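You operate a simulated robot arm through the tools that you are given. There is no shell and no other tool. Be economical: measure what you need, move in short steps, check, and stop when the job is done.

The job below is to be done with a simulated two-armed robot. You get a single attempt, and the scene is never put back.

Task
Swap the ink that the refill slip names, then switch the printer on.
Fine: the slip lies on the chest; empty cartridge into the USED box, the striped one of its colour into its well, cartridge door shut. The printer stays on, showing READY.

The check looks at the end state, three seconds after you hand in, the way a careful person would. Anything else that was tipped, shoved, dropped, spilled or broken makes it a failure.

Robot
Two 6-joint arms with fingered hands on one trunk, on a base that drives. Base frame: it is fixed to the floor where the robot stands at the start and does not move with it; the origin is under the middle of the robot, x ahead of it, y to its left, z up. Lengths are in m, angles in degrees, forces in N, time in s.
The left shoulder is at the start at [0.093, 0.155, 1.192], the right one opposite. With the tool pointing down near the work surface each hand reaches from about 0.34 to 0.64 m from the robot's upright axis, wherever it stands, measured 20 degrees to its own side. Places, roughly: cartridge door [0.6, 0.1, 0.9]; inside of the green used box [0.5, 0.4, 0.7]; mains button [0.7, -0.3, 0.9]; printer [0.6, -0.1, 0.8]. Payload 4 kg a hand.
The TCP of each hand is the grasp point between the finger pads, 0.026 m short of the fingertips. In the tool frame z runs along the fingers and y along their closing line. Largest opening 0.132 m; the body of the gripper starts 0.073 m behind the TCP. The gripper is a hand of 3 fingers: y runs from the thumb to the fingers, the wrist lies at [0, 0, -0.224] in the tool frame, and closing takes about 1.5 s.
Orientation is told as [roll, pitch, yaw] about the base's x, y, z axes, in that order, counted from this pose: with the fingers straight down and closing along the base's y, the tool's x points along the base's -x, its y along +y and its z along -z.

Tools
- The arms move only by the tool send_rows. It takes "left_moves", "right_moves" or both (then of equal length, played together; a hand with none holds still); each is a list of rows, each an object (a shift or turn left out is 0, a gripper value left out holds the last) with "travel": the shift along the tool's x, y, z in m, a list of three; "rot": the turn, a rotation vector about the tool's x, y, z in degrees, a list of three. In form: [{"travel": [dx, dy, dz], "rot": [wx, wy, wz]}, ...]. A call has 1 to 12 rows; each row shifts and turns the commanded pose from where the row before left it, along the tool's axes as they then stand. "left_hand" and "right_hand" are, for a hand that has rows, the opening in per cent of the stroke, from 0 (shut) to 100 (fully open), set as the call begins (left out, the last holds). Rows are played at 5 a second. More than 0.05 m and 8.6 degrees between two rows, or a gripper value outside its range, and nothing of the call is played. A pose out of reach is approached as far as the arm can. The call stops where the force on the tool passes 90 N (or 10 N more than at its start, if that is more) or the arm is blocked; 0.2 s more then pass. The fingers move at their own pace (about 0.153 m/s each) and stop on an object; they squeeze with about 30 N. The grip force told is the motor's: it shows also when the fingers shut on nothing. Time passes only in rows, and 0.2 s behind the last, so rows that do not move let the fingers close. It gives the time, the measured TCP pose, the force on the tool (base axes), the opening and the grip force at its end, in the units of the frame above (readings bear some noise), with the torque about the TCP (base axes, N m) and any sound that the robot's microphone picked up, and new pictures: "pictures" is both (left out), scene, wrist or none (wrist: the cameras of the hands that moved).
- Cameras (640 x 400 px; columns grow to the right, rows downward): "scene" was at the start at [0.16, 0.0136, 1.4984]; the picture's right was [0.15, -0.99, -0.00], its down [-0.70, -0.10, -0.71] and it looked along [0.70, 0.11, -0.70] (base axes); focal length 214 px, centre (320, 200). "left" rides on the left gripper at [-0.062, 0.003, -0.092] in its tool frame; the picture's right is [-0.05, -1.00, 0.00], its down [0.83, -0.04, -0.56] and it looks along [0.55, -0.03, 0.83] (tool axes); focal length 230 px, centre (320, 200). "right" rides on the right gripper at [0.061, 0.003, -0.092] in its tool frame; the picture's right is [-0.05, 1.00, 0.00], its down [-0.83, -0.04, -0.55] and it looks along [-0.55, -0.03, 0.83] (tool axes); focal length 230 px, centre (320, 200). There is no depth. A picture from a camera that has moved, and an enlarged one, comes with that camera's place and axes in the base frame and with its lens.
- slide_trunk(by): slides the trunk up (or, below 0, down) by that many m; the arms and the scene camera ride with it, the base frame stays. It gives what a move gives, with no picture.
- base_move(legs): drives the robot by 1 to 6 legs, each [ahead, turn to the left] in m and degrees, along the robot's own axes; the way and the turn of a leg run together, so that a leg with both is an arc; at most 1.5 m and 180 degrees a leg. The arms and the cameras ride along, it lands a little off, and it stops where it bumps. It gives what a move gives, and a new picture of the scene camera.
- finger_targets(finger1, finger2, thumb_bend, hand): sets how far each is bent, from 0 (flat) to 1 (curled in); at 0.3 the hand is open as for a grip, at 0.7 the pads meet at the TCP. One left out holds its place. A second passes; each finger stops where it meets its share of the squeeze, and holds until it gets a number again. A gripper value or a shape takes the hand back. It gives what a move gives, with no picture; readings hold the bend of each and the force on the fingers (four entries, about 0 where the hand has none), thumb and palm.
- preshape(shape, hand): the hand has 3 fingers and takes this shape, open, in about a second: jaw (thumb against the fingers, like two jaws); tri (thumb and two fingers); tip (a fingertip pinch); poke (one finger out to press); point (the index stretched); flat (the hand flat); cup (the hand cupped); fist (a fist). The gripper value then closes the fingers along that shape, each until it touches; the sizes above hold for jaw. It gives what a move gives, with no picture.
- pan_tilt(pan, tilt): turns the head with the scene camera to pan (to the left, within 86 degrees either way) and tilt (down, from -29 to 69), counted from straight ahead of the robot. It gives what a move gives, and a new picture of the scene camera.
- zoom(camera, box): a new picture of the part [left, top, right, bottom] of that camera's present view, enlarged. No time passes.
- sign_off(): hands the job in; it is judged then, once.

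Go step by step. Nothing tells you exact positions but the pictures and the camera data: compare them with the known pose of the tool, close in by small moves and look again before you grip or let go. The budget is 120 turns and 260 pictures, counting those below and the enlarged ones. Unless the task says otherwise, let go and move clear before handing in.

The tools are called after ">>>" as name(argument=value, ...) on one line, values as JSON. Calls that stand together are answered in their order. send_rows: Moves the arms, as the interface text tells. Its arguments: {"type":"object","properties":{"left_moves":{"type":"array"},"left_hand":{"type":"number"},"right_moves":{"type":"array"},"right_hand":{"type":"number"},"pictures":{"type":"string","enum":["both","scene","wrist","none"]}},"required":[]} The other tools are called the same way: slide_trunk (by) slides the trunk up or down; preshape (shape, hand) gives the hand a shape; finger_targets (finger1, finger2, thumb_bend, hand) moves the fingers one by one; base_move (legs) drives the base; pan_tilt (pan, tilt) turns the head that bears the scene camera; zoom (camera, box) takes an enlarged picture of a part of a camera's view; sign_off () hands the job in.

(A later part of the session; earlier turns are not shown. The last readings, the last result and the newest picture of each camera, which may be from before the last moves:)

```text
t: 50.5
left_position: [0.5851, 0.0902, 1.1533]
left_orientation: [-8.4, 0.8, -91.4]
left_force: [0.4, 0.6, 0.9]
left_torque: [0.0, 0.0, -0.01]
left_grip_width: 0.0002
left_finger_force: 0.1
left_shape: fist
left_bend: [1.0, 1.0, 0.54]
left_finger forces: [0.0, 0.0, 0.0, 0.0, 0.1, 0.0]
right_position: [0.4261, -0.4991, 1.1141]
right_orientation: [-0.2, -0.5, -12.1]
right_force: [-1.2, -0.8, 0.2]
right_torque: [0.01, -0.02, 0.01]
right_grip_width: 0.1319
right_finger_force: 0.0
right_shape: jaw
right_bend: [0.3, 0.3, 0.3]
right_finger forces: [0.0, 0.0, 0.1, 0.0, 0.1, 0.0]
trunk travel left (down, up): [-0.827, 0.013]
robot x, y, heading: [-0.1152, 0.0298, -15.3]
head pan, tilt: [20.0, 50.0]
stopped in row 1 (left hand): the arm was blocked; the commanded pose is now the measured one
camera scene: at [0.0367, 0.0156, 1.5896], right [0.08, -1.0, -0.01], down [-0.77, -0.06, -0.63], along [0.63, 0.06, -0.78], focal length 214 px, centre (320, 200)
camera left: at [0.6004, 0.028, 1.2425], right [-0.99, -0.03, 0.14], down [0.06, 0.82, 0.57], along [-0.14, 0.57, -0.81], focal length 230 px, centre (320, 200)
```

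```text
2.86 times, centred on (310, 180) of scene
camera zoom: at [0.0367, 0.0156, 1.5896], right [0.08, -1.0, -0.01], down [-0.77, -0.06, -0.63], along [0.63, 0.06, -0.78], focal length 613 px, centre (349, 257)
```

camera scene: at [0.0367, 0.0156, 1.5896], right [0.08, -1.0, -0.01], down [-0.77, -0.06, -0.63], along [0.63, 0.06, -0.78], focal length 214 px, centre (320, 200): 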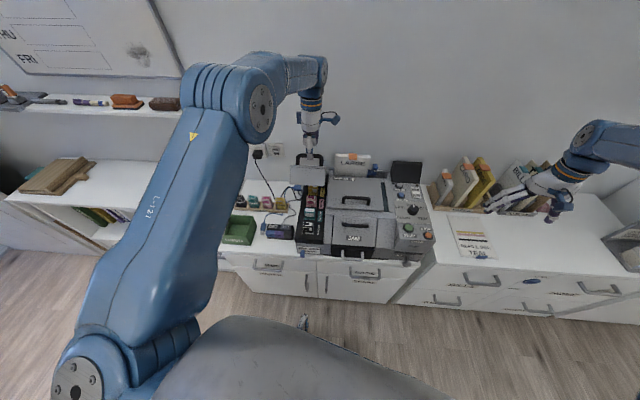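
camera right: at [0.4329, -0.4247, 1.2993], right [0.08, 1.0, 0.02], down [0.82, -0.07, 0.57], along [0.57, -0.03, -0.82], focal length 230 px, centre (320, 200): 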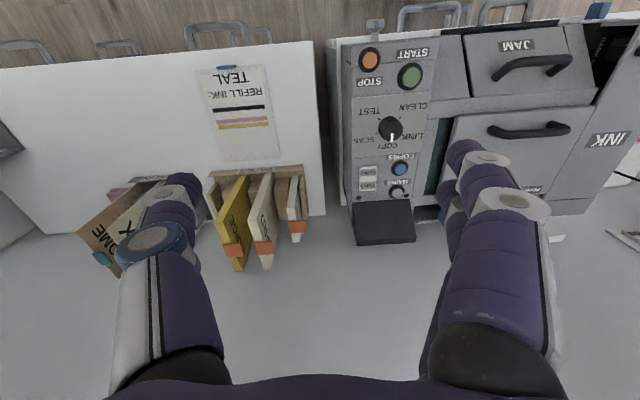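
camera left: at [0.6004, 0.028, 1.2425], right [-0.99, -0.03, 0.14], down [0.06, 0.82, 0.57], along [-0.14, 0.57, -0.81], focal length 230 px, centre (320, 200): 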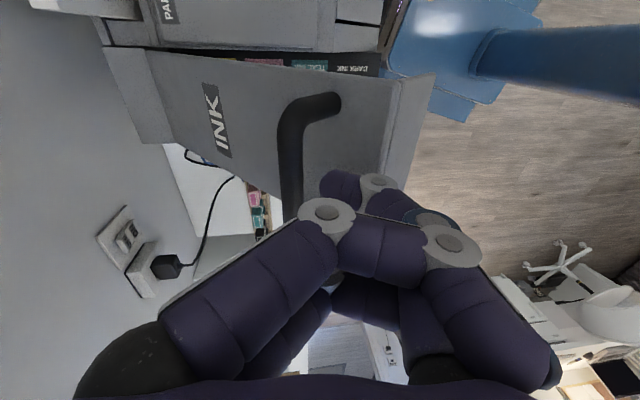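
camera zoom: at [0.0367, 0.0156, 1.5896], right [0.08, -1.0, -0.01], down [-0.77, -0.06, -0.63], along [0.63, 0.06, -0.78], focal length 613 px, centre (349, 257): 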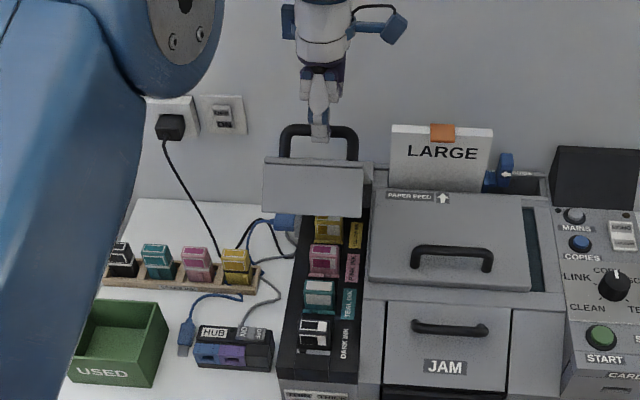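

Hand is free again. Better approach: re-grip the handle bar properly and swing the lid along its true arc (hinge ≈ (0.76, 0.90), r ≈ 0.285). First rise above the bar and reopen the hand.

>>> send_rows(left_moves=[{}, {"travel": [0, 0, -0.02]}, {"travel": [0, 0, -0.03]}, {"travel": [0, 0, -0.03]}], pictures="none")

>>> preshape(shape="jaw", hand="left")

>>> send_rows(left_hand=60, left_moves=[{}, {}, {}])

```text
t: 50.8
left_position: [0.5731, 0.0944, 1.1719]
left_orientation: [-6.2, 0.3, -91.4]
left_force: [-0.4, 0.1, -0.1]
left_torque: [0.02, 0.0, 0.03]
left_grip_width: 0.0
left_finger_force: 0.1
left_shape: fist
left_bend: [1.0, 1.0, 0.54]
left_finger forces: [0.0, 0.0, 0.0, 0.0, 0.1, 0.0]
right_position: [0.4081, -0.4939, 1.1262]
right_orientation: [-0.2, -1.7, -11.9]
right_force: [-0.7, 1.0, -0.2]
right_torque: [0.01, -0.03, 0.02]
right_grip_width: 0.1321
right_finger_force: 0.0
right_shape: jaw
right_bend: [0.3, 0.3, 0.3]
right_finger forces: [0.1, 0.1, 0.0, 0.1, 0.0, 0.0]
trunk travel left (down, up): [-0.827, 0.013]
robot x, y, heading: [-0.1176, 0.0299, -15.2]
head pan, tilt: [20.0, 50.0]
stopped in row 1 (left hand): the arm was blocked; the commanded pose is now the measured one
```

```text
t: 51.7
left_position: [0.5739, 0.0934, 1.1697]
left_orientation: [-6.4, 0.4, -91.4]
left_force: [0.7, -0.3, -1.2]
left_torque: [-0.01, -0.01, 0.01]
left_grip_width: 0.0579
left_finger_force: 0.0
left_shape: jaw
left_bend: [0.85, 0.85, 0.3]
left_finger forces: [0.1, 0.0, 0.1, 0.1, 0.0, 0.0]
right_position: [0.4103, -0.4928, 1.1267]
right_orientation: [-0.2, -1.5, -11.9]
right_force: [0.8, 0.3, 0.9]
right_torque: [0.03, -0.01, -0.01]
right_grip_width: 0.1321
right_finger_force: 0.0
right_shape: jaw
right_bend: [0.3, 0.3, 0.3]
right_finger forces: [0.1, 0.0, 0.1, 0.0, 0.0, 0.0]
trunk travel left (down, up): [-0.827, 0.013]
robot x, y, heading: [-0.1184, 0.0275, -15.3]
head pan, tilt: [20.0, 50.0]
```

```text
t: 52.0
left_position: [0.5526, 0.0984, 1.1835]
left_orientation: [-5.2, 0.1, -91.5]
left_force: [-0.5, 0.1, -0.3]
left_torque: [0.01, -0.04, 0.0]
left_grip_width: 0.0
left_finger_force: 0.1
left_shape: jaw
left_bend: [0.86, 0.86, 0.71]
left_finger forces: [0.0, 0.1, 0.1, 0.0, 0.0, 0.1]
right_position: [0.3895, -0.4862, 1.1387]
right_orientation: [0.0, -2.7, -11.7]
right_force: [-0.1, -0.3, 0.6]
right_torque: [-0.04, -0.04, -0.03]
right_grip_width: 0.1321
right_finger_force: 0.0
right_shape: jaw
right_bend: [0.3, 0.3, 0.3]
right_finger forces: [0.0, 0.0, 0.0, 0.1, 0.0, 0.1]
trunk travel left (down, up): [-0.827, 0.013]
robot x, y, heading: [-0.1171, 0.0259, -15.4]
head pan, tilt: [20.0, 50.0]
stopped in row 1 (left hand): the arm was blocked; the commanded pose is now the measured one
camera scene: at [0.0354, 0.0159, 1.5901], right [0.08, -1.0, -0.01], down [-0.77, -0.06, -0.63], along [0.63, 0.06, -0.78], focal length 214 px, centre (320, 200)
camera left: at [0.5625, 0.0381, 1.2747], right [-1.0, -0.03, 0.09], down [0.03, 0.83, 0.56], along [-0.09, 0.56, -0.83], focal length 230 px, centre (320, 200)
```

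scene: 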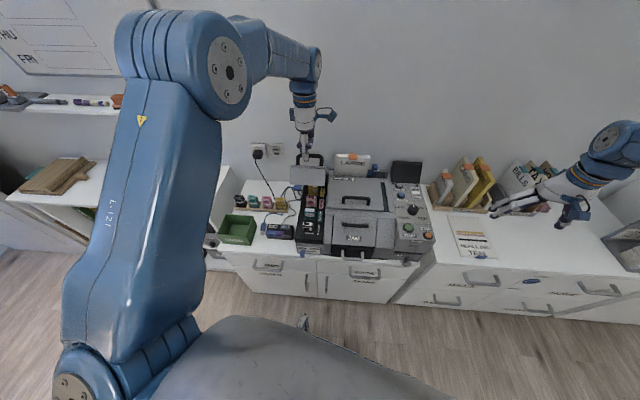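
left: 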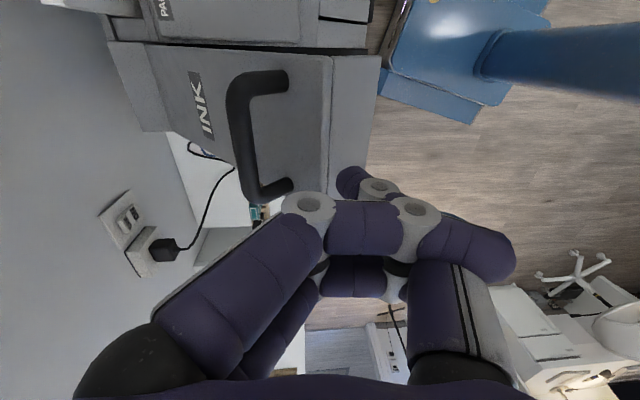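

I let things settle and try a small move with both hands to see if the spurious block persists.

>>> base_move(legs=[[-0.04, 0]])

>>> send_rows(left_hand=60, left_moves=[{"travel": [0, 0, -0.01]}, {"travel": [0, 0, -0.01]}], right_moves=[{"travel": [0, 0, -0.01]}, {"travel": [0, 0, -0.01]}], pictures="none")

```text
t: 52.8
left_position: [0.5095, 0.1119, 1.2046]
left_orientation: [-3.4, -0.4, -91.6]
left_force: [-0.1, -0.5, -0.3]
left_torque: [0.0, 0.03, 0.01]
left_grip_width: 0.0001
left_finger_force: 0.1
left_shape: jaw
left_bend: [0.86, 0.86, 0.71]
left_finger forces: [0.0, 0.0, 0.0, 0.0, 0.0, 0.1]
right_position: [0.3513, -0.4739, 1.1591]
right_orientation: [0.0, -4.9, -11.2]
right_force: [0.1, -0.9, -0.1]
right_torque: [-0.01, -0.03, -0.02]
right_grip_width: 0.132
right_finger_force: 0.0
right_shape: jaw
right_bend: [0.3, 0.3, 0.3]
right_finger forces: [0.1, 0.0, 0.0, 0.0, 0.1, 0.0]
trunk travel left (down, up): [-0.827, 0.013]
robot x, y, heading: [-0.1243, 0.0284, -15.1]
head pan, tilt: [20.0, 50.0]
stopped in leg 1: the robot was blocked; the commanded pose is now the measured one
camera scene: at [0.0337, 0.0165, 1.5894], right [0.08, -1.0, -0.01], down [-0.78, -0.06, -0.63], along [0.62, 0.06, -0.78], focal length 214 px, centre (320, 200)
```

scene: 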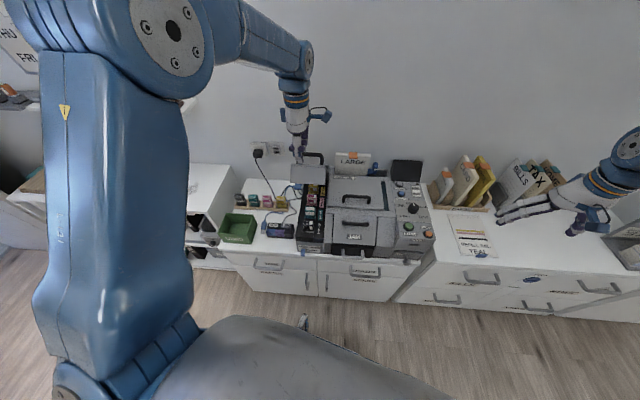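

```text
t: 53.4
left_position: [0.5105, 0.1114, 1.2241]
left_orientation: [-3.5, -0.5, -91.6]
left_force: [0.0, 0.2, 0.5]
left_torque: [-0.01, -0.01, 0.04]
left_grip_width: 0.0
left_finger_force: 0.0
left_shape: jaw
left_bend: [0.86, 0.86, 0.71]
left_finger forces: [0.0, 0.0, 0.1, 0.1, 0.1, 0.0]
right_position: [0.3488, -0.4719, 1.1799]
right_orientation: [0.0, -4.9, -11.3]
right_force: [-0.1, 0.1, -0.3]
right_torque: [-0.02, 0.03, 0.0]
right_grip_width: 0.1321
right_finger_force: 0.0
right_shape: jaw
right_bend: [0.3, 0.3, 0.3]
right_finger forces: [0.0, 0.1, 0.0, 0.1, 0.0, 0.1]
trunk travel left (down, up): [-0.827, 0.013]
robot x, y, heading: [-0.122, 0.0322, -15.2]
head pan, tilt: [20.0, 50.0]
```

Moves work again. I let the hand open fully.

>>> send_rows(left_hand=60, left_moves=[{}, {}, {}, {}, {}], pictures="both")

>>> zoom(camera="scene", box=[230, 110, 390, 250])

```text
t: 54.6
left_position: [0.5105, 0.1106, 1.2236]
left_orientation: [-3.4, -0.3, -91.6]
left_force: [-0.9, 0.0, -0.5]
left_torque: [-0.01, -0.01, -0.01]
left_grip_width: 0.0001
left_finger_force: 0.1
left_shape: jaw
left_bend: [0.86, 0.86, 0.71]
left_finger forces: [0.0, 0.1, 0.0, 0.0, 0.1, 0.0]
right_position: [0.3487, -0.4737, 1.1803]
right_orientation: [0.0, -4.9, -11.3]
right_force: [0.5, -1.2, -0.6]
right_torque: [0.0, 0.02, 0.0]
right_grip_width: 0.1319
right_finger_force: 0.0
right_shape: jaw
right_bend: [0.3, 0.3, 0.3]
right_finger forces: [0.0, 0.0, 0.0, 0.1, 0.1, 0.1]
trunk travel left (down, up): [-0.827, 0.013]
robot x, y, heading: [-0.122, 0.031, -15.4]
head pan, tilt: [20.0, 50.0]
camera scene: at [0.0316, 0.0173, 1.5896], right [0.08, -1.0, -0.01], down [-0.78, -0.06, -0.63], along [0.63, 0.06, -0.78], focal length 214 px, centre (320, 200)
camera left: at [0.5178, 0.0502, 1.3155], right [-1.0, -0.02, 0.06], down [0.01, 0.83, 0.55], along [-0.06, 0.55, -0.83], focal length 230 px, centre (320, 200)
```

scene: 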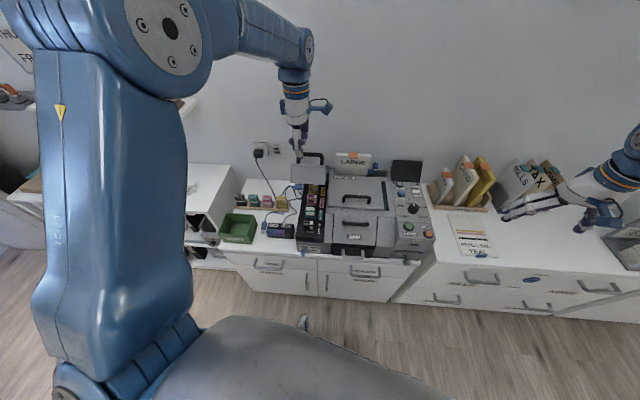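
left: 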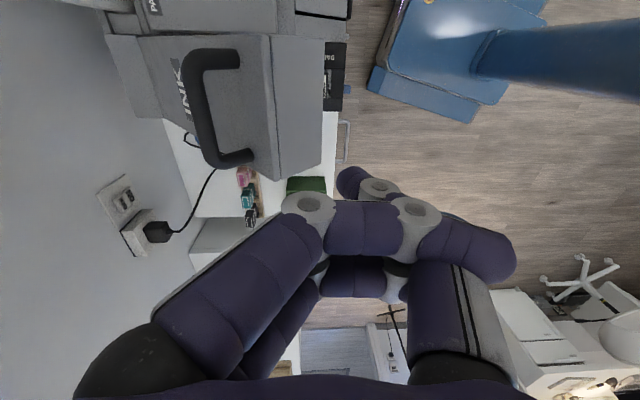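

```text
2.86 times, centred on (310, 180) of scene
camera zoom: at [0.0316, 0.0173, 1.5896], right [0.08, -1.0, -0.01], down [-0.78, -0.06, -0.63], along [0.63, 0.06, -0.78], focal length 613 px, centre (349, 257)
```

zoom: 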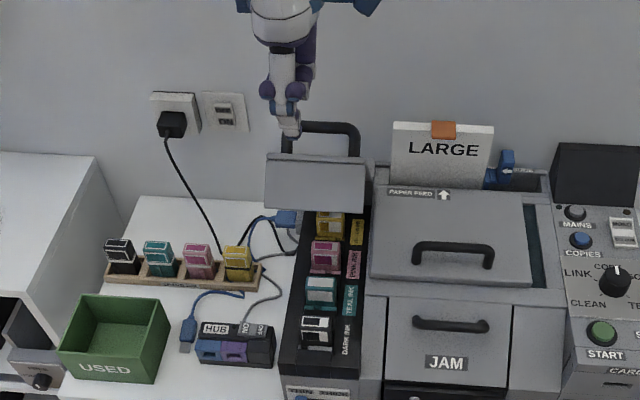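

The fingers and thumb are crossed. I untangle: thumb flat first, then fingers.

>>> finger_targets(hand="left", thumb_bend=0)

>>> finger_targets(hand="left", finger1=0.3, finger2=0.3)

>>> finger_targets(hand="left", finger1=0.3, finger2=0.3, thumb_bend=0.3)

```text
t: 55.6
left_position: [0.5103, 0.1112, 1.2234]
left_orientation: [-3.4, -0.4, -91.6]
left_force: [1.2, -0.3, -0.2]
left_torque: [0.01, -0.02, -0.02]
left_grip_width: 0.0522
left_finger_force: 0.1
left_shape: fingers
left_bend: [0.87, 0.87, 0.17]
left_finger forces: [0.0, 0.0, 0.1, 0.0, 0.1, 0.0]
right_position: [0.3472, -0.4722, 1.1795]
right_orientation: [0.0, -4.9, -11.3]
right_force: [0.2, 0.1, 0.7]
right_torque: [0.0, 0.02, -0.02]
right_grip_width: 0.1318
right_finger_force: 0.0
right_shape: jaw
right_bend: [0.3, 0.3, 0.3]
right_finger forces: [0.0, 0.1, 0.0, 0.0, 0.1, 0.1]
trunk travel left (down, up): [-0.827, 0.013]
robot x, y, heading: [-0.121, 0.0309, -15.4]
head pan, tilt: [20.0, 50.0]
```

```text
t: 56.6
left_position: [0.5098, 0.1103, 1.2231]
left_orientation: [-3.4, -0.5, -91.5]
left_force: [-0.2, -0.3, 0.0]
left_torque: [0.0, -0.01, -0.03]
left_grip_width: 0.0564
left_finger_force: 0.0
left_shape: fingers
left_bend: [0.79, 0.78, 0.16]
left_finger forces: [0.1, 0.1, 0.0, 0.1, 0.1, 0.0]
right_position: [0.3476, -0.472, 1.1791]
right_orientation: [-0.1, -4.9, -11.3]
right_force: [-0.1, -0.1, -0.7]
right_torque: [0.01, -0.03, -0.02]
right_grip_width: 0.1321
right_finger_force: 0.0
right_shape: jaw
right_bend: [0.3, 0.3, 0.3]
right_finger forces: [0.1, 0.0, 0.0, 0.0, 0.0, 0.0]
trunk travel left (down, up): [-0.827, 0.013]
robot x, y, heading: [-0.1212, 0.0294, -15.1]
head pan, tilt: [20.0, 50.0]
```

```text
t: 57.6
left_position: [0.5111, 0.1109, 1.2243]
left_orientation: [-3.4, -0.4, -91.6]
left_force: [0.1, 0.4, -0.4]
left_torque: [-0.02, -0.02, -0.01]
left_grip_width: 0.0563
left_finger_force: 0.1
left_shape: fingers
left_bend: [0.8, 0.8, 0.3]
left_finger forces: [0.1, 0.1, 0.0, 0.1, 0.1, 0.1]
right_position: [0.3474, -0.4724, 1.1783]
right_orientation: [-0.1, -4.8, -11.3]
right_force: [0.1, -0.5, -0.2]
right_torque: [0.05, 0.05, -0.03]
right_grip_width: 0.132
right_finger_force: 0.0
right_shape: jaw
right_bend: [0.3, 0.3, 0.3]
right_finger forces: [0.0, 0.1, 0.0, 0.0, 0.0, 0.0]
trunk travel left (down, up): [-0.827, 0.013]
robot x, y, heading: [-0.1231, 0.0341, -15.2]
head pan, tilt: [20.0, 50.0]
```

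Fingers still caught. I curl them fully, flatten the thumb, then open.

>>> finger_targets(hand="left", finger1=1.0, finger2=1.0, thumb_bend=0)

>>> finger_targets(hand="left", finger1=0, finger2=0, thumb_bend=0)

>>> zoom(camera="left", box=[60, 100, 560, 400])

```text
t: 58.6
left_position: [0.5112, 0.1102, 1.2241]
left_orientation: [-3.5, -0.4, -91.7]
left_force: [0.5, -0.1, -0.2]
left_torque: [-0.02, 0.01, 0.0]
left_grip_width: 0.0589
left_finger_force: 0.0
left_shape: fingers
left_bend: [0.86, 0.85, 0.16]
left_finger forces: [0.0, 0.0, 0.0, 0.0, 0.0, 0.1]
right_position: [0.3476, -0.4721, 1.1802]
right_orientation: [0.0, -4.9, -11.3]
right_force: [0.4, 0.8, 0.5]
right_torque: [-0.01, -0.01, 0.01]
right_grip_width: 0.132
right_finger_force: 0.0
right_shape: jaw
right_bend: [0.3, 0.3, 0.3]
right_finger forces: [0.0, 0.1, 0.1, 0.0, 0.0, 0.1]
trunk travel left (down, up): [-0.827, 0.013]
robot x, y, heading: [-0.1253, 0.0307, -15.1]
head pan, tilt: [20.0, 50.0]
```

```text
t: 59.6
left_position: [0.5103, 0.1104, 1.2249]
left_orientation: [-3.4, -0.4, -91.6]
left_force: [0.1, 1.5, 0.1]
left_torque: [-0.01, -0.01, 0.0]
left_grip_width: 0.0579
left_finger_force: 0.0
left_shape: fingers
left_bend: [0.81, 0.8, 0.16]
left_finger forces: [0.1, 0.0, 0.1, 0.1, 0.0, 0.0]
right_position: [0.348, -0.4727, 1.1797]
right_orientation: [0.1, -4.9, -11.3]
right_force: [-0.3, -0.2, 0.4]
right_torque: [-0.03, -0.02, 0.0]
right_grip_width: 0.1322
right_finger_force: 0.1
right_shape: jaw
right_bend: [0.3, 0.3, 0.3]
right_finger forces: [0.0, 0.0, 0.1, 0.0, 0.0, 0.0]
trunk travel left (down, up): [-0.827, 0.013]
robot x, y, heading: [-0.1266, 0.0296, -15.2]
head pan, tilt: [20.0, 50.0]
```

```text
1.28 times, centred on (310, 250) of left
camera zoom: at [0.5173, 0.0503, 1.3158], right [-1.0, -0.02, 0.06], down [0.01, 0.83, 0.55], along [-0.06, 0.55, -0.83], focal length 294 px, centre (333, 136)
```

zoom: 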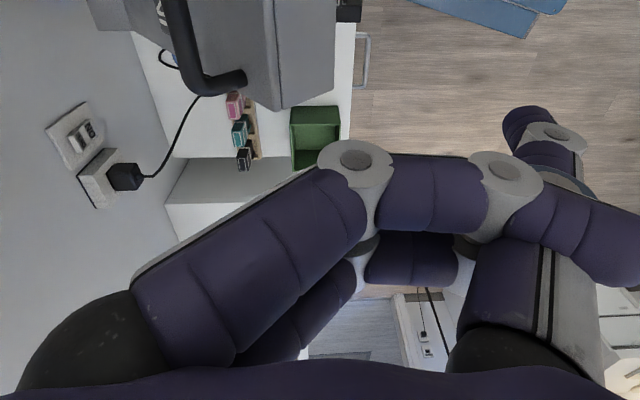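

The fingers hook round the outside of the thumb. I curl the thumb inward fully, then open the fingers over it.

>>> finger_targets(hand="left", finger1=1.0, finger2=1.0, thumb_bend=1.0)

>>> finger_targets(hand="left", finger1=0, finger2=0)

>>> zoom(camera="left", box=[60, 100, 560, 400])

```text
t: 60.6
left_position: [0.5106, 0.1105, 1.2242]
left_orientation: [-3.4, -0.4, -91.5]
left_force: [-0.1, 0.6, -0.6]
left_torque: [-0.05, -0.01, 0.02]
left_grip_width: 0.051
left_finger_force: 0.1
left_shape: fingers
left_bend: [1.0, 1.0, 0.94]
left_finger forces: [0.1, 0.0, 0.0, 0.1, 0.1, 0.0]
right_position: [0.3478, -0.4719, 1.1792]
right_orientation: [0.0, -4.9, -11.3]
right_force: [-0.1, 0.5, 0.4]
right_torque: [-0.01, -0.03, -0.01]
right_grip_width: 0.132
right_finger_force: 0.0
right_shape: jaw
right_bend: [0.3, 0.3, 0.3]
right_finger forces: [0.0, 0.1, 0.0, 0.0, 0.0, 0.1]
trunk travel left (down, up): [-0.827, 0.013]
robot x, y, heading: [-0.1183, 0.0333, -15.2]
head pan, tilt: [20.0, 50.0]
```

```text
t: 61.6
left_position: [0.511, 0.1105, 1.2226]
left_orientation: [-3.4, -0.4, -91.6]
left_force: [0.6, -0.5, 0.8]
left_torque: [0.02, -0.05, 0.02]
left_grip_width: 0.0512
left_finger_force: 0.1
left_shape: fingers
left_bend: [0.99, 0.99, 0.93]
left_finger forces: [0.0, 0.0, 0.0, 0.1, 0.0, 0.0]
right_position: [0.3479, -0.4719, 1.18]
right_orientation: [-0.1, -4.9, -11.4]
right_force: [-0.5, -0.5, 0.4]
right_torque: [0.01, 0.03, 0.02]
right_grip_width: 0.1318
right_finger_force: 0.0
right_shape: jaw
right_bend: [0.3, 0.3, 0.3]
right_finger forces: [0.0, 0.0, 0.0, 0.1, 0.1, 0.0]
trunk travel left (down, up): [-0.827, 0.013]
robot x, y, heading: [-0.1212, 0.0292, -15.5]
head pan, tilt: [20.0, 50.0]
```

```text
1.28 times, centred on (310, 250) of left
camera zoom: at [0.5173, 0.0503, 1.3158], right [-1.0, -0.02, 0.06], down [0.01, 0.83, 0.55], along [-0.06, 0.55, -0.83], focal length 294 px, centre (333, 136)
```

zoom: 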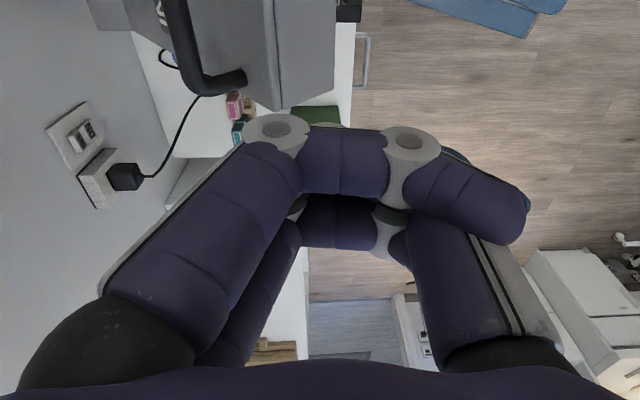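

They're interleaved. I try freeing one finger at a time.

>>> finger_targets(hand="left", thumb_bend=0.3, finger1=0, finger2=1.0)

>>> finger_targets(hand="left", finger2=0, thumb_bend=0.5)

>>> preshape(hand="left", shape="flat")

```text
t: 62.6
left_position: [0.5099, 0.1109, 1.2239]
left_orientation: [-3.5, -0.4, -91.5]
left_force: [0.2, 0.7, 0.4]
left_torque: [0.0, 0.02, 0.01]
left_grip_width: 0.0566
left_finger_force: 0.0
left_shape: fingers
left_bend: [0.84, 0.9, 0.3]
left_finger forces: [0.0, 0.1, 0.0, 0.0, 0.1, 0.0]
right_position: [0.3466, -0.4718, 1.179]
right_orientation: [0.0, -4.9, -11.3]
right_force: [0.4, -0.3, -1.0]
right_torque: [0.0, 0.02, -0.01]
right_grip_width: 0.1321
right_finger_force: 0.0
right_shape: jaw
right_bend: [0.3, 0.3, 0.3]
right_finger forces: [0.1, 0.0, 0.1, 0.0, 0.0, 0.1]
trunk travel left (down, up): [-0.827, 0.013]
robot x, y, heading: [-0.124, 0.029, -15.0]
head pan, tilt: [20.0, 50.0]
```

```text
t: 63.6
left_position: [0.5102, 0.1106, 1.2235]
left_orientation: [-3.5, -0.5, -91.5]
left_force: [-0.3, -0.1, 0.0]
left_torque: [0.0, 0.0, -0.01]
left_grip_width: 0.0566
left_finger_force: 0.1
left_shape: fingers
left_bend: [0.84, 0.86, 0.5]
left_finger forces: [0.0, 0.0, 0.0, 0.0, 0.0, 0.0]
right_position: [0.3477, -0.4732, 1.18]
right_orientation: [0.0, -4.9, -11.4]
right_force: [0.4, -0.6, 0.0]
right_torque: [-0.01, -0.01, 0.02]
right_grip_width: 0.1322
right_finger_force: 0.0
right_shape: jaw
right_bend: [0.3, 0.3, 0.3]
right_finger forces: [0.0, 0.0, 0.0, 0.0, 0.0, 0.1]
trunk travel left (down, up): [-0.827, 0.013]
robot x, y, heading: [-0.1229, 0.0326, -15.1]
head pan, tilt: [20.0, 50.0]
```

```text
t: 64.5
left_position: [0.5107, 0.1112, 1.223]
left_orientation: [-3.3, -0.3, -91.5]
left_force: [0.0, -0.1, 0.0]
left_torque: [0.01, -0.03, -0.03]
left_grip_width: 0.1264
left_finger_force: 0.0
left_shape: flat
left_bend: [0.28, 0.27, 0.16]
left_finger forces: [0.1, 0.0, 0.1, 0.0, 0.1, 0.0]
right_position: [0.3468, -0.4729, 1.1798]
right_orientation: [-0.1, -5.0, -11.3]
right_force: [0.2, 1.0, -0.1]
right_torque: [0.02, 0.01, 0.03]
right_grip_width: 0.1322
right_finger_force: 0.0
right_shape: jaw
right_bend: [0.3, 0.3, 0.3]
right_finger forces: [0.0, 0.1, 0.0, 0.1, 0.1, 0.0]
trunk travel left (down, up): [-0.827, 0.013]
robot x, y, heading: [-0.124, 0.0267, -15.3]
head pan, tilt: [20.0, 50.0]
```

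Freed. Back to jaw.

>>> preshape(hand="left", shape="jaw")

>>> send_rows(left_hand=60, left_moves=[{}, {}, {}, {}], pictures="wrist")

```text
t: 65.4
left_position: [0.5109, 0.1104, 1.2235]
left_orientation: [-3.4, -0.4, -91.6]
left_force: [-0.2, -0.1, 0.0]
left_torque: [0.02, -0.01, -0.04]
left_grip_width: 0.0001
left_finger_force: 0.0
left_shape: jaw
left_bend: [0.53, 0.54, 0.4]
left_finger forces: [0.0, 0.1, 0.0, 0.0, 0.1, 0.0]
right_position: [0.3477, -0.472, 1.1791]
right_orientation: [-0.1, -5.0, -11.2]
right_force: [0.9, 0.4, 0.5]
right_torque: [0.0, -0.03, 0.03]
right_grip_width: 0.132
right_finger_force: 0.2
right_shape: jaw
right_bend: [0.3, 0.3, 0.3]
right_finger forces: [0.1, 0.0, 0.1, 0.0, 0.0, 0.0]
trunk travel left (down, up): [-0.827, 0.013]
robot x, y, heading: [-0.1238, 0.0297, -15.3]
head pan, tilt: [20.0, 50.0]
```

```text
t: 66.4
left_position: [0.51, 0.1107, 1.2238]
left_orientation: [-3.3, -0.4, -91.7]
left_force: [-0.9, -0.8, -1.0]
left_torque: [0.0, -0.01, 0.0]
left_grip_width: 0.0785
left_finger_force: 0.1
left_shape: jaw
left_bend: [0.71, 0.71, 0.71]
left_finger forces: [0.0, 0.0, 0.0, 0.0, 0.0, 0.0]
right_position: [0.3474, -0.4719, 1.18]
right_orientation: [-0.1, -5.0, -11.3]
right_force: [0.2, -0.4, -0.3]
right_torque: [-0.02, -0.04, 0.0]
right_grip_width: 0.132
right_finger_force: 0.0
right_shape: jaw
right_bend: [0.3, 0.3, 0.3]
right_finger forces: [0.2, 0.0, 0.1, 0.0, 0.0, 0.1]
trunk travel left (down, up): [-0.827, 0.013]
robot x, y, heading: [-0.1245, 0.0304, -14.9]
head pan, tilt: [20.0, 50.0]
camera left: at [0.5173, 0.0503, 1.3158], right [-1.0, -0.02, 0.06], down [0.01, 0.83, 0.55], along [-0.06, 0.55, -0.83], focal length 230 px, centre (320, 200)
```

left: 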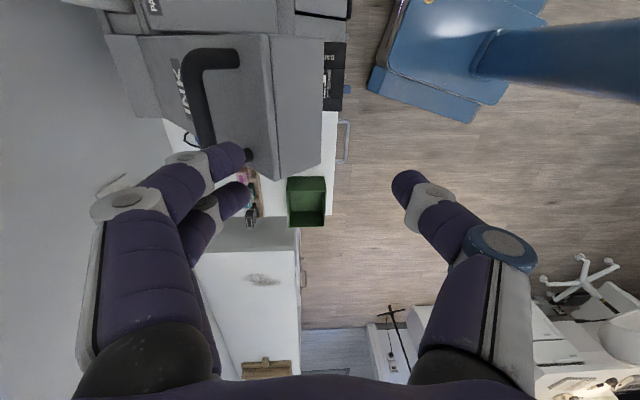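

Handle bar now at about (0.600, 0.092, 1.124). I move over it, tilting the hand 20°.

>>> send_rows(left_hand=42, left_moves=[{"travel": [-0.009, 0.035, 0]}, {"travel": [-0.009, 0.035, 0]}, {"travel": [0, 0.034, 0]}, {"rot": [6, 0, 0]}, {"rot": [6, 0, 0]}, {"rot": [6, 0, 0]}])

```text
t: 66.9
left_position: [0.5504, 0.0996, 1.2347]
left_orientation: [-2.0, -0.8, -91.7]
left_force: [-0.3, 0.1, 0.1]
left_torque: [-0.02, 0.0, 0.02]
left_grip_width: 0.0552
left_finger_force: 0.1
left_shape: jaw
left_bend: [0.73, 0.73, 0.7]
left_finger forces: [0.0, 0.1, 0.1, 0.0, 0.0, 0.0]
right_position: [0.3295, -0.4655, 1.1903]
right_orientation: [0.0, -6.0, -11.0]
right_force: [0.0, -0.5, -0.1]
right_torque: [-0.04, -0.02, -0.01]
right_grip_width: 0.1318
right_finger_force: 0.0
right_shape: jaw
right_bend: [0.3, 0.3, 0.3]
right_finger forces: [0.0, 0.1, 0.1, 0.0, 0.0, 0.0]
trunk travel left (down, up): [-0.827, 0.013]
robot x, y, heading: [-0.1203, 0.0302, -15.2]
head pan, tilt: [20.0, 50.0]
stopped in row 2 (left hand): the arm was blocked; the commanded pose is now the measured one
camera scene: at [0.0328, 0.0167, 1.5895], right [0.08, -1.0, -0.01], down [-0.78, -0.06, -0.63], along [0.62, 0.06, -0.78], focal length 214 px, centre (320, 200)
camera left: at [0.5541, 0.0397, 1.328], right [-1.0, -0.02, 0.04], down [0.0, 0.84, 0.54], along [-0.04, 0.54, -0.84], focal length 230 px, centre (320, 200)
```

scene: 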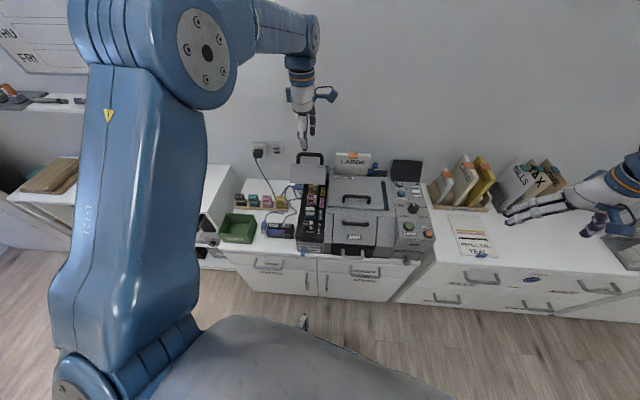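
left: 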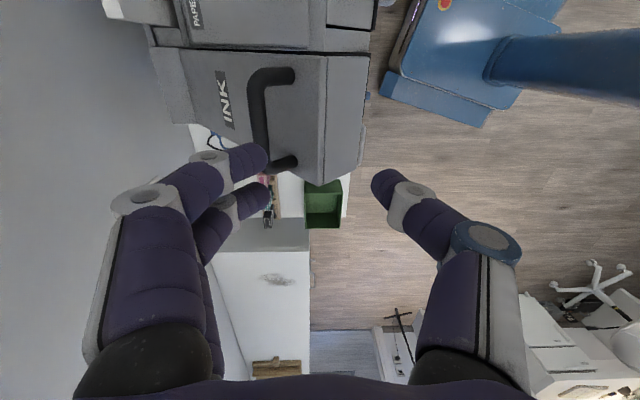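

Probably moving too fast; I go with smaller rows.

>>> send_rows(left_moves=[{"travel": [-0.002, 0.012, 0], "rot": [3, 0, 0]}, {"travel": [-0.002, 0.012, 0], "rot": [3, 0, 0]}, {"travel": [-0.002, 0.012, 0], "rot": [3, 0, 0]}, {"travel": [0, 0.012, 0], "rot": [3, 0, 0]}, {"travel": [0, 0.008, 0.01], "rot": [3, 0, 0]}, {"travel": [0, 0, 0.01], "rot": [3, 0, 0]}])

```text
t: 67.2
left_position: [0.5321, 0.1052, 1.2492]
left_orientation: [-2.1, -1.1, -91.6]
left_force: [-0.5, 0.1, -0.8]
left_torque: [0.01, -0.01, -0.04]
left_grip_width: 0.0554
left_finger_force: 0.1
left_shape: jaw
left_bend: [0.73, 0.73, 0.7]
left_finger forces: [0.0, 0.1, 0.0, 0.0, 0.1, 0.0]
right_position: [0.31, -0.4591, 1.2012]
right_orientation: [0.1, -7.4, -10.8]
right_force: [0.1, 0.7, 0.5]
right_torque: [0.01, 0.0, 0.01]
right_grip_width: 0.1319
right_finger_force: 0.1
right_shape: jaw
right_bend: [0.3, 0.3, 0.3]
right_finger forces: [0.0, 0.1, 0.1, 0.1, 0.0, 0.1]
trunk travel left (down, up): [-0.827, 0.013]
robot x, y, heading: [-0.1236, 0.0314, -15.1]
head pan, tilt: [20.0, 50.0]
stopped in row 1 (left hand): the arm was blocked; the commanded pose is now the measured one
camera scene: at [0.0296, 0.018, 1.5899], right [0.08, -1.0, -0.01], down [-0.77, -0.06, -0.63], along [0.63, 0.06, -0.78], focal length 214 px, centre (320, 200)
camera left: at [0.5374, 0.0453, 1.3421], right [-1.0, -0.02, 0.04], down [0.0, 0.84, 0.54], along [-0.04, 0.54, -0.84], focal length 230 px, centre (320, 200)
```

scene: 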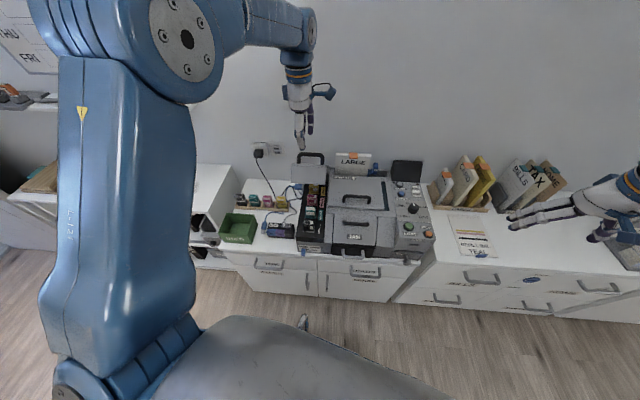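
left: 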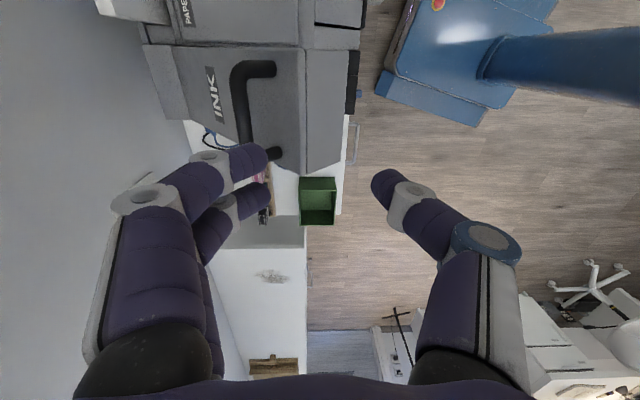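

High positions seem to be the arm's limit. I move down first, then forward toward the bar.

>>> send_rows(left_moves=[{"travel": [0, 0, 0.02]}, {"travel": [0, 0, 0.02]}, {"travel": [0, 0, 0.02]}, {"travel": [0, 0.012, 0], "rot": [3, 0, 0]}, {"travel": [0, 0.012, 0], "rot": [3, 0, 0]}, {"travel": [-0.003, 0.012, 0], "rot": [3, 0, 0]}, {"travel": [-0.003, 0.012, 0], "rot": [3, 0, 0]}, {"travel": [-0.003, 0.012, 0], "rot": [3, 0, 0]}, {"travel": [-0.003, 0.012, 0], "rot": [3, 0, 0]}], pictures="both")

```text
t: 67.6
left_position: [0.5104, 0.1094, 1.2528]
left_orientation: [-1.1, -1.4, -91.6]
left_force: [0.4, -0.3, 0.5]
left_torque: [0.01, -0.03, 0.0]
left_grip_width: 0.0556
left_finger_force: 0.1
left_shape: jaw
left_bend: [0.73, 0.73, 0.7]
left_finger forces: [0.0, 0.1, 0.1, 0.1, 0.0, 0.0]
right_position: [0.2888, -0.4506, 1.2111]
right_orientation: [0.0, -8.5, -10.5]
right_force: [-0.1, 0.4, 0.0]
right_torque: [-0.02, -0.01, 0.03]
right_grip_width: 0.1321
right_finger_force: 0.1
right_shape: jaw
right_bend: [0.3, 0.3, 0.3]
right_finger forces: [0.0, 0.1, 0.0, 0.0, 0.0, 0.1]
trunk travel left (down, up): [-0.827, 0.013]
robot x, y, heading: [-0.1232, 0.0277, -15.3]
head pan, tilt: [20.0, 50.0]
stopped in row 1 (left hand): the arm was blocked; the commanded pose is now the measured one
camera scene: at [0.0295, 0.0175, 1.5898], right [0.08, -1.0, -0.01], down [-0.77, -0.06, -0.63], along [0.63, 0.06, -0.78], focal length 214 px, centre (320, 200)
camera left: at [0.5137, 0.0511, 1.3458], right [-1.0, -0.02, 0.02], down [-0.01, 0.84, 0.54], along [-0.03, 0.54, -0.84], focal length 230 px, centre (320, 200)
```

scene: 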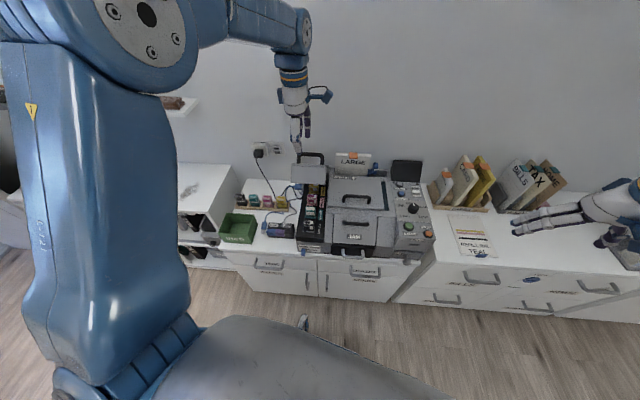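
left: 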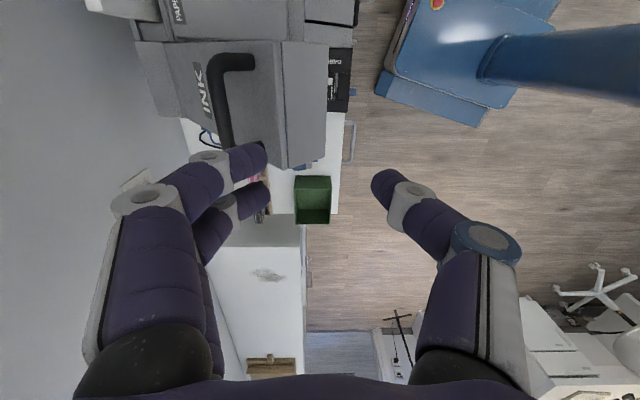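

Earlier, commanding both hands together ended such a chain of stops. I do this again.

>>> send_rows(left_moves=[{}, {"travel": [0, 0, 0.01]}, {"travel": [0, 0, 0.015]}, {"travel": [0, 0, 0.015]}], right_moves=[{}, {"travel": [0, 0, 0.005]}, {}, {}], pictures="none")

```text
t: 68.6
left_position: [0.5132, 0.108, 1.2099]
left_orientation: [-1.3, -1.3, -91.7]
left_force: [1.0, 0.3, -1.0]
left_torque: [-0.03, 0.0, 0.03]
left_grip_width: 0.0552
left_finger_force: 0.0
left_shape: jaw
left_bend: [0.73, 0.73, 0.7]
left_finger forces: [0.0, 0.0, 0.0, 0.0, 0.1, 0.0]
right_position: [0.2946, -0.4523, 1.2047]
right_orientation: [0.0, -8.4, -10.7]
right_force: [-0.3, 0.1, 0.2]
right_torque: [-0.01, 0.03, 0.0]
right_grip_width: 0.1321
right_finger_force: 0.1
right_shape: jaw
right_bend: [0.3, 0.3, 0.3]
right_finger forces: [0.0, 0.1, 0.1, 0.0, 0.1, 0.0]
trunk travel left (down, up): [-0.827, 0.013]
robot x, y, heading: [-0.1238, 0.032, -15.0]
head pan, tilt: [20.0, 50.0]
```

That works. I use the base to bring the hand above the bar.

>>> base_move(legs=[[0.085, 0]])

>>> send_rows(left_moves=[{"rot": [4, 0, 0]}, {"rot": [4, 0, 0]}, {"rot": [4, 0, 0]}, {"rot": [4, 0, 0]}, {"rot": [4, 0, 0]}], right_moves=[{}, {}, {}, {}, {}])

>>> zoom(camera="scene", box=[230, 110, 390, 250])

```text
t: 69.7
left_position: [0.5796, 0.0893, 1.2195]
left_orientation: [-0.5, -1.6, -91.7]
left_force: [0.6, -0.6, 0.4]
left_torque: [-0.01, 0.0, 0.01]
left_grip_width: 0.0555
left_finger_force: 0.0
left_shape: jaw
left_bend: [0.73, 0.73, 0.7]
left_finger forces: [0.0, 0.1, 0.0, 0.0, 0.0, 0.0]
right_position: [0.3625, -0.4705, 1.2119]
right_orientation: [0.0, -9.3, -10.6]
right_force: [0.0, -0.2, -0.1]
right_torque: [0.04, 0.03, 0.0]
right_grip_width: 0.132
right_finger_force: 0.1
right_shape: jaw
right_bend: [0.3, 0.3, 0.3]
right_finger forces: [0.1, 0.0, 0.0, 0.1, 0.0, 0.0]
trunk travel left (down, up): [-0.827, 0.013]
robot x, y, heading: [-0.0421, 0.0073, -15.1]
head pan, tilt: [20.0, 50.0]
camera scene: at [0.0898, 0.0015, 1.592], right [0.09, -1.0, 0.0], down [-0.76, -0.06, -0.64], along [0.64, 0.06, -0.77], focal length 214 px, centre (320, 200)
```

scene: 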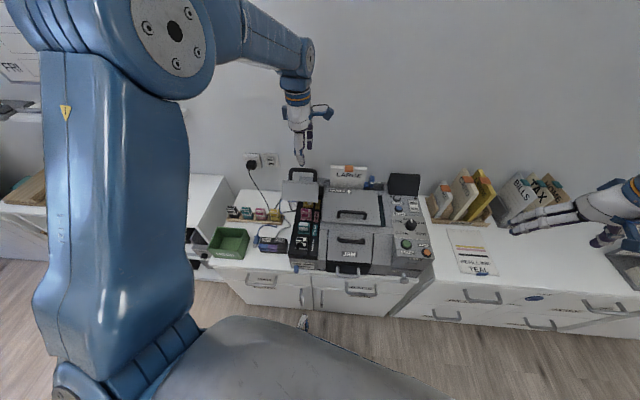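

```text
t: 70.8
left_position: [0.5582, 0.0946, 1.2309]
left_orientation: [-16.2, -1.8, -91.8]
left_force: [-0.8, 0.2, -0.5]
left_torque: [0.02, -0.01, 0.02]
left_grip_width: 0.0553
left_finger_force: 0.0
left_shape: jaw
left_bend: [0.73, 0.73, 0.7]
left_finger forces: [0.0, 0.0, 0.0, 0.0, 0.1, 0.0]
right_position: [0.3414, -0.4606, 1.2077]
right_orientation: [0.1, -8.6, -10.1]
right_force: [-0.4, -0.1, 0.7]
right_torque: [-0.01, -0.01, 0.0]
right_grip_width: 0.1318
right_finger_force: 0.1
right_shape: jaw
right_bend: [0.3, 0.3, 0.3]
right_finger forces: [0.1, 0.0, 0.0, 0.1, 0.0, 0.0]
trunk travel left (down, up): [-0.827, 0.013]
robot x, y, heading: [-0.0426, 0.0081, -15.2]
head pan, tilt: [20.0, 50.0]
stopped in row 5 (left hand): the arm was blocked; the commanded pose is now the measured one
camera scene: at [0.1141, -0.0054, 1.5896], right [0.08, -1.0, -0.01], down [-0.78, -0.06, -0.63], along [0.63, 0.06, -0.78], focal length 214 px, centre (320, 200)
camera right: at [0.2686, -0.4448, 1.2882], right [0.23, 0.97, 0.01], down [0.72, -0.17, 0.67], along [0.66, -0.15, -0.74], focal length 230 px, centre (320, 200)
camera left: at [0.585, 0.0354, 1.3198], right [-0.96, -0.01, 0.28], down [0.14, 0.84, 0.52], along [-0.24, 0.54, -0.81], focal length 230 px, centre (320, 200)
```

scene: 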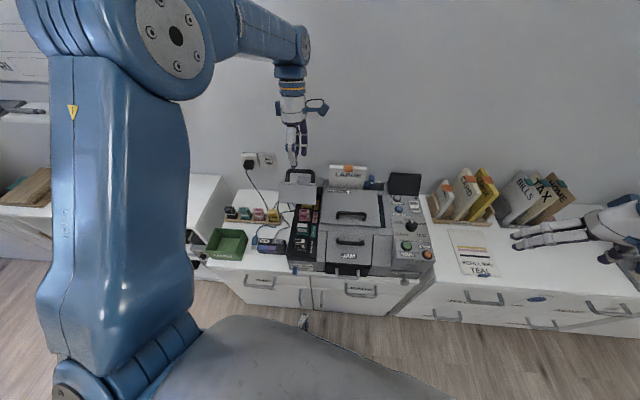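
right: 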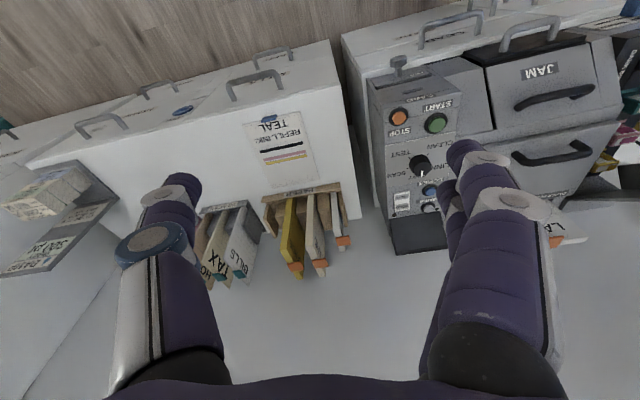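
left: 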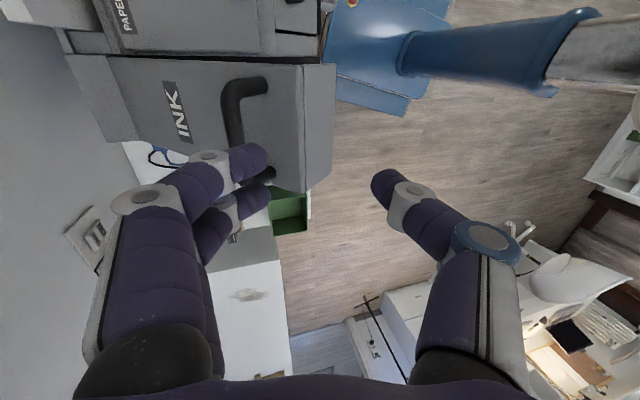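

```text
2.86 times, centred on (310, 180) of scene
camera zoom: at [0.1141, -0.0054, 1.5896], right [0.08, -1.0, -0.01], down [-0.78, -0.06, -0.63], along [0.63, 0.06, -0.78], focal length 613 px, centre (349, 257)
```

zoom: 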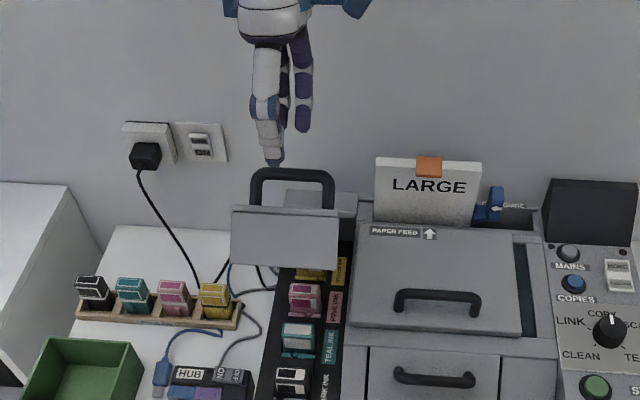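

The high region is troublesome. New plan: leave the lid at ~42° and take the cartridge with a slanted hand from the front, gripping its y-sides, under the lid edge. I back off, lower the trunk, and turn the hand to yaw 0.

>>> base_move(legs=[[-0.14, 0]])

>>> slide_trunk(by=-0.1)

>>> send_rows(left_moves=[{"rot": [0, 0, -8.3]}, {"rot": [0, 0, -8.3]}, {"rot": [0, 0, -8.3]}, {"rot": [0, 0, -8.3]}, {"rot": [0, 0, -8.3]}, {"rot": [0, 0, -8.3]}, {"rot": [0, 0, -8.3]}, {"rot": [0, 0, -8.3]}, {"rot": [0, 0, -8.3]}, {"rot": [0, 0, -8.3]}, {"rot": [0, 0, -8.3]}], right_moves=[{}, {}, {}, {}, {}, {}, {}, {}, {}, {}, {}], pictures="none")

```text
t: 71.5
left_position: [0.5101, 0.1071, 1.2495]
left_orientation: [-14.3, -2.2, -92.0]
left_force: [-0.6, 0.0, 0.3]
left_torque: [-0.01, -0.01, -0.02]
left_grip_width: 0.0552
left_finger_force: 0.1
left_shape: jaw
left_bend: [0.73, 0.73, 0.7]
left_finger forces: [0.0, 0.0, 0.1, 0.1, 0.0, 0.1]
right_position: [0.2828, -0.4402, 1.1571]
right_orientation: [0.7, -0.2, -9.9]
right_force: [-0.5, -0.5, 0.5]
right_torque: [-0.02, -0.01, 0.04]
right_grip_width: 0.1318
right_finger_force: 0.0
right_shape: jaw
right_bend: [0.3, 0.3, 0.3]
right_finger forces: [0.1, 0.1, 0.0, 0.0, 0.1, 0.1]
trunk travel left (down, up): [-0.827, 0.013]
robot x, y, heading: [-0.0467, 0.0109, -15.0]
head pan, tilt: [20.0, 50.0]
stopped in leg 1: the robot was blocked; the commanded pose is now the measured one
camera scene: at [0.1087, -0.0037, 1.5893], right [0.08, -1.0, -0.01], down [-0.78, -0.06, -0.63], along [0.62, 0.06, -0.78], focal length 214 px, centre (320, 200)
```

scene: 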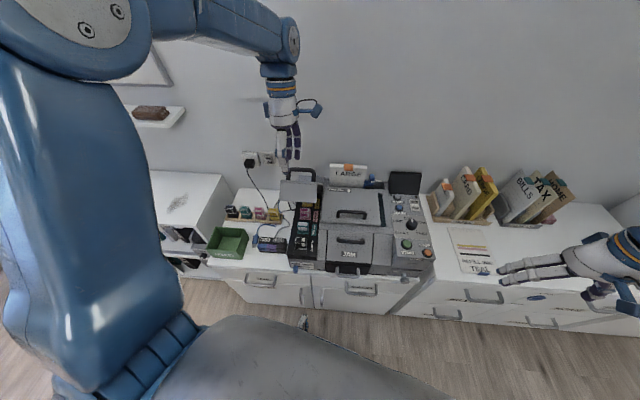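

```text
t: 72.8
left_position: [0.5091, 0.1068, 1.151]
left_orientation: [-14.2, -2.2, -92.0]
left_force: [-6.0, 0.5, 4.3]
left_torque: [0.0, 0.01, -0.02]
left_grip_width: 0.0515
left_finger_force: 0.1
left_shape: jaw
left_bend: [0.75, 0.75, 0.7]
left_finger forces: [3.3, 4.0, 0.0, 0.0, 0.0, 0.1]
right_position: [0.2811, -0.4402, 1.0621]
right_orientation: [0.5, -0.9, -10.0]
right_force: [1.4, 0.2, 0.2]
right_torque: [-0.02, 0.02, -0.01]
right_grip_width: 0.1322
right_finger_force: 0.1
right_shape: jaw
right_bend: [0.3, 0.3, 0.3]
right_finger forces: [0.1, 0.1, 0.0, 0.1, 0.1, 0.1]
trunk travel left (down, up): [-0.727, 0.113]
robot x, y, heading: [-0.0482, 0.0067, -15.1]
head pan, tilt: [20.0, 50.0]
```

```text
t: 75.4
left_position: [0.4879, 0.111, 1.1599]
left_orientation: [-2.2, 13.2, -1.1]
left_force: [-0.1, 0.1, 0.4]
left_torque: [0.01, -0.02, 0.04]
left_grip_width: 0.0549
left_finger_force: 0.0
left_shape: jaw
left_bend: [0.73, 0.73, 0.7]
left_finger forces: [0.0, 0.0, 0.0, 0.1, 0.0, 0.0]
right_position: [0.2528, -0.4301, 1.0402]
right_orientation: [1.0, 2.9, -9.8]
right_force: [-0.4, -0.4, -0.4]
right_torque: [-0.01, 0.01, 0.0]
right_grip_width: 0.132
right_finger_force: 0.0
right_shape: jaw
right_bend: [0.3, 0.3, 0.3]
right_finger forces: [0.1, 0.0, 0.0, 0.1, 0.0, 0.0]
trunk travel left (down, up): [-0.727, 0.113]
robot x, y, heading: [-0.0474, 0.0115, -15.1]
head pan, tilt: [20.0, 50.0]
stopped in row 11 (right hand): the arm was blocked; the commanded pose is now the measured one
```

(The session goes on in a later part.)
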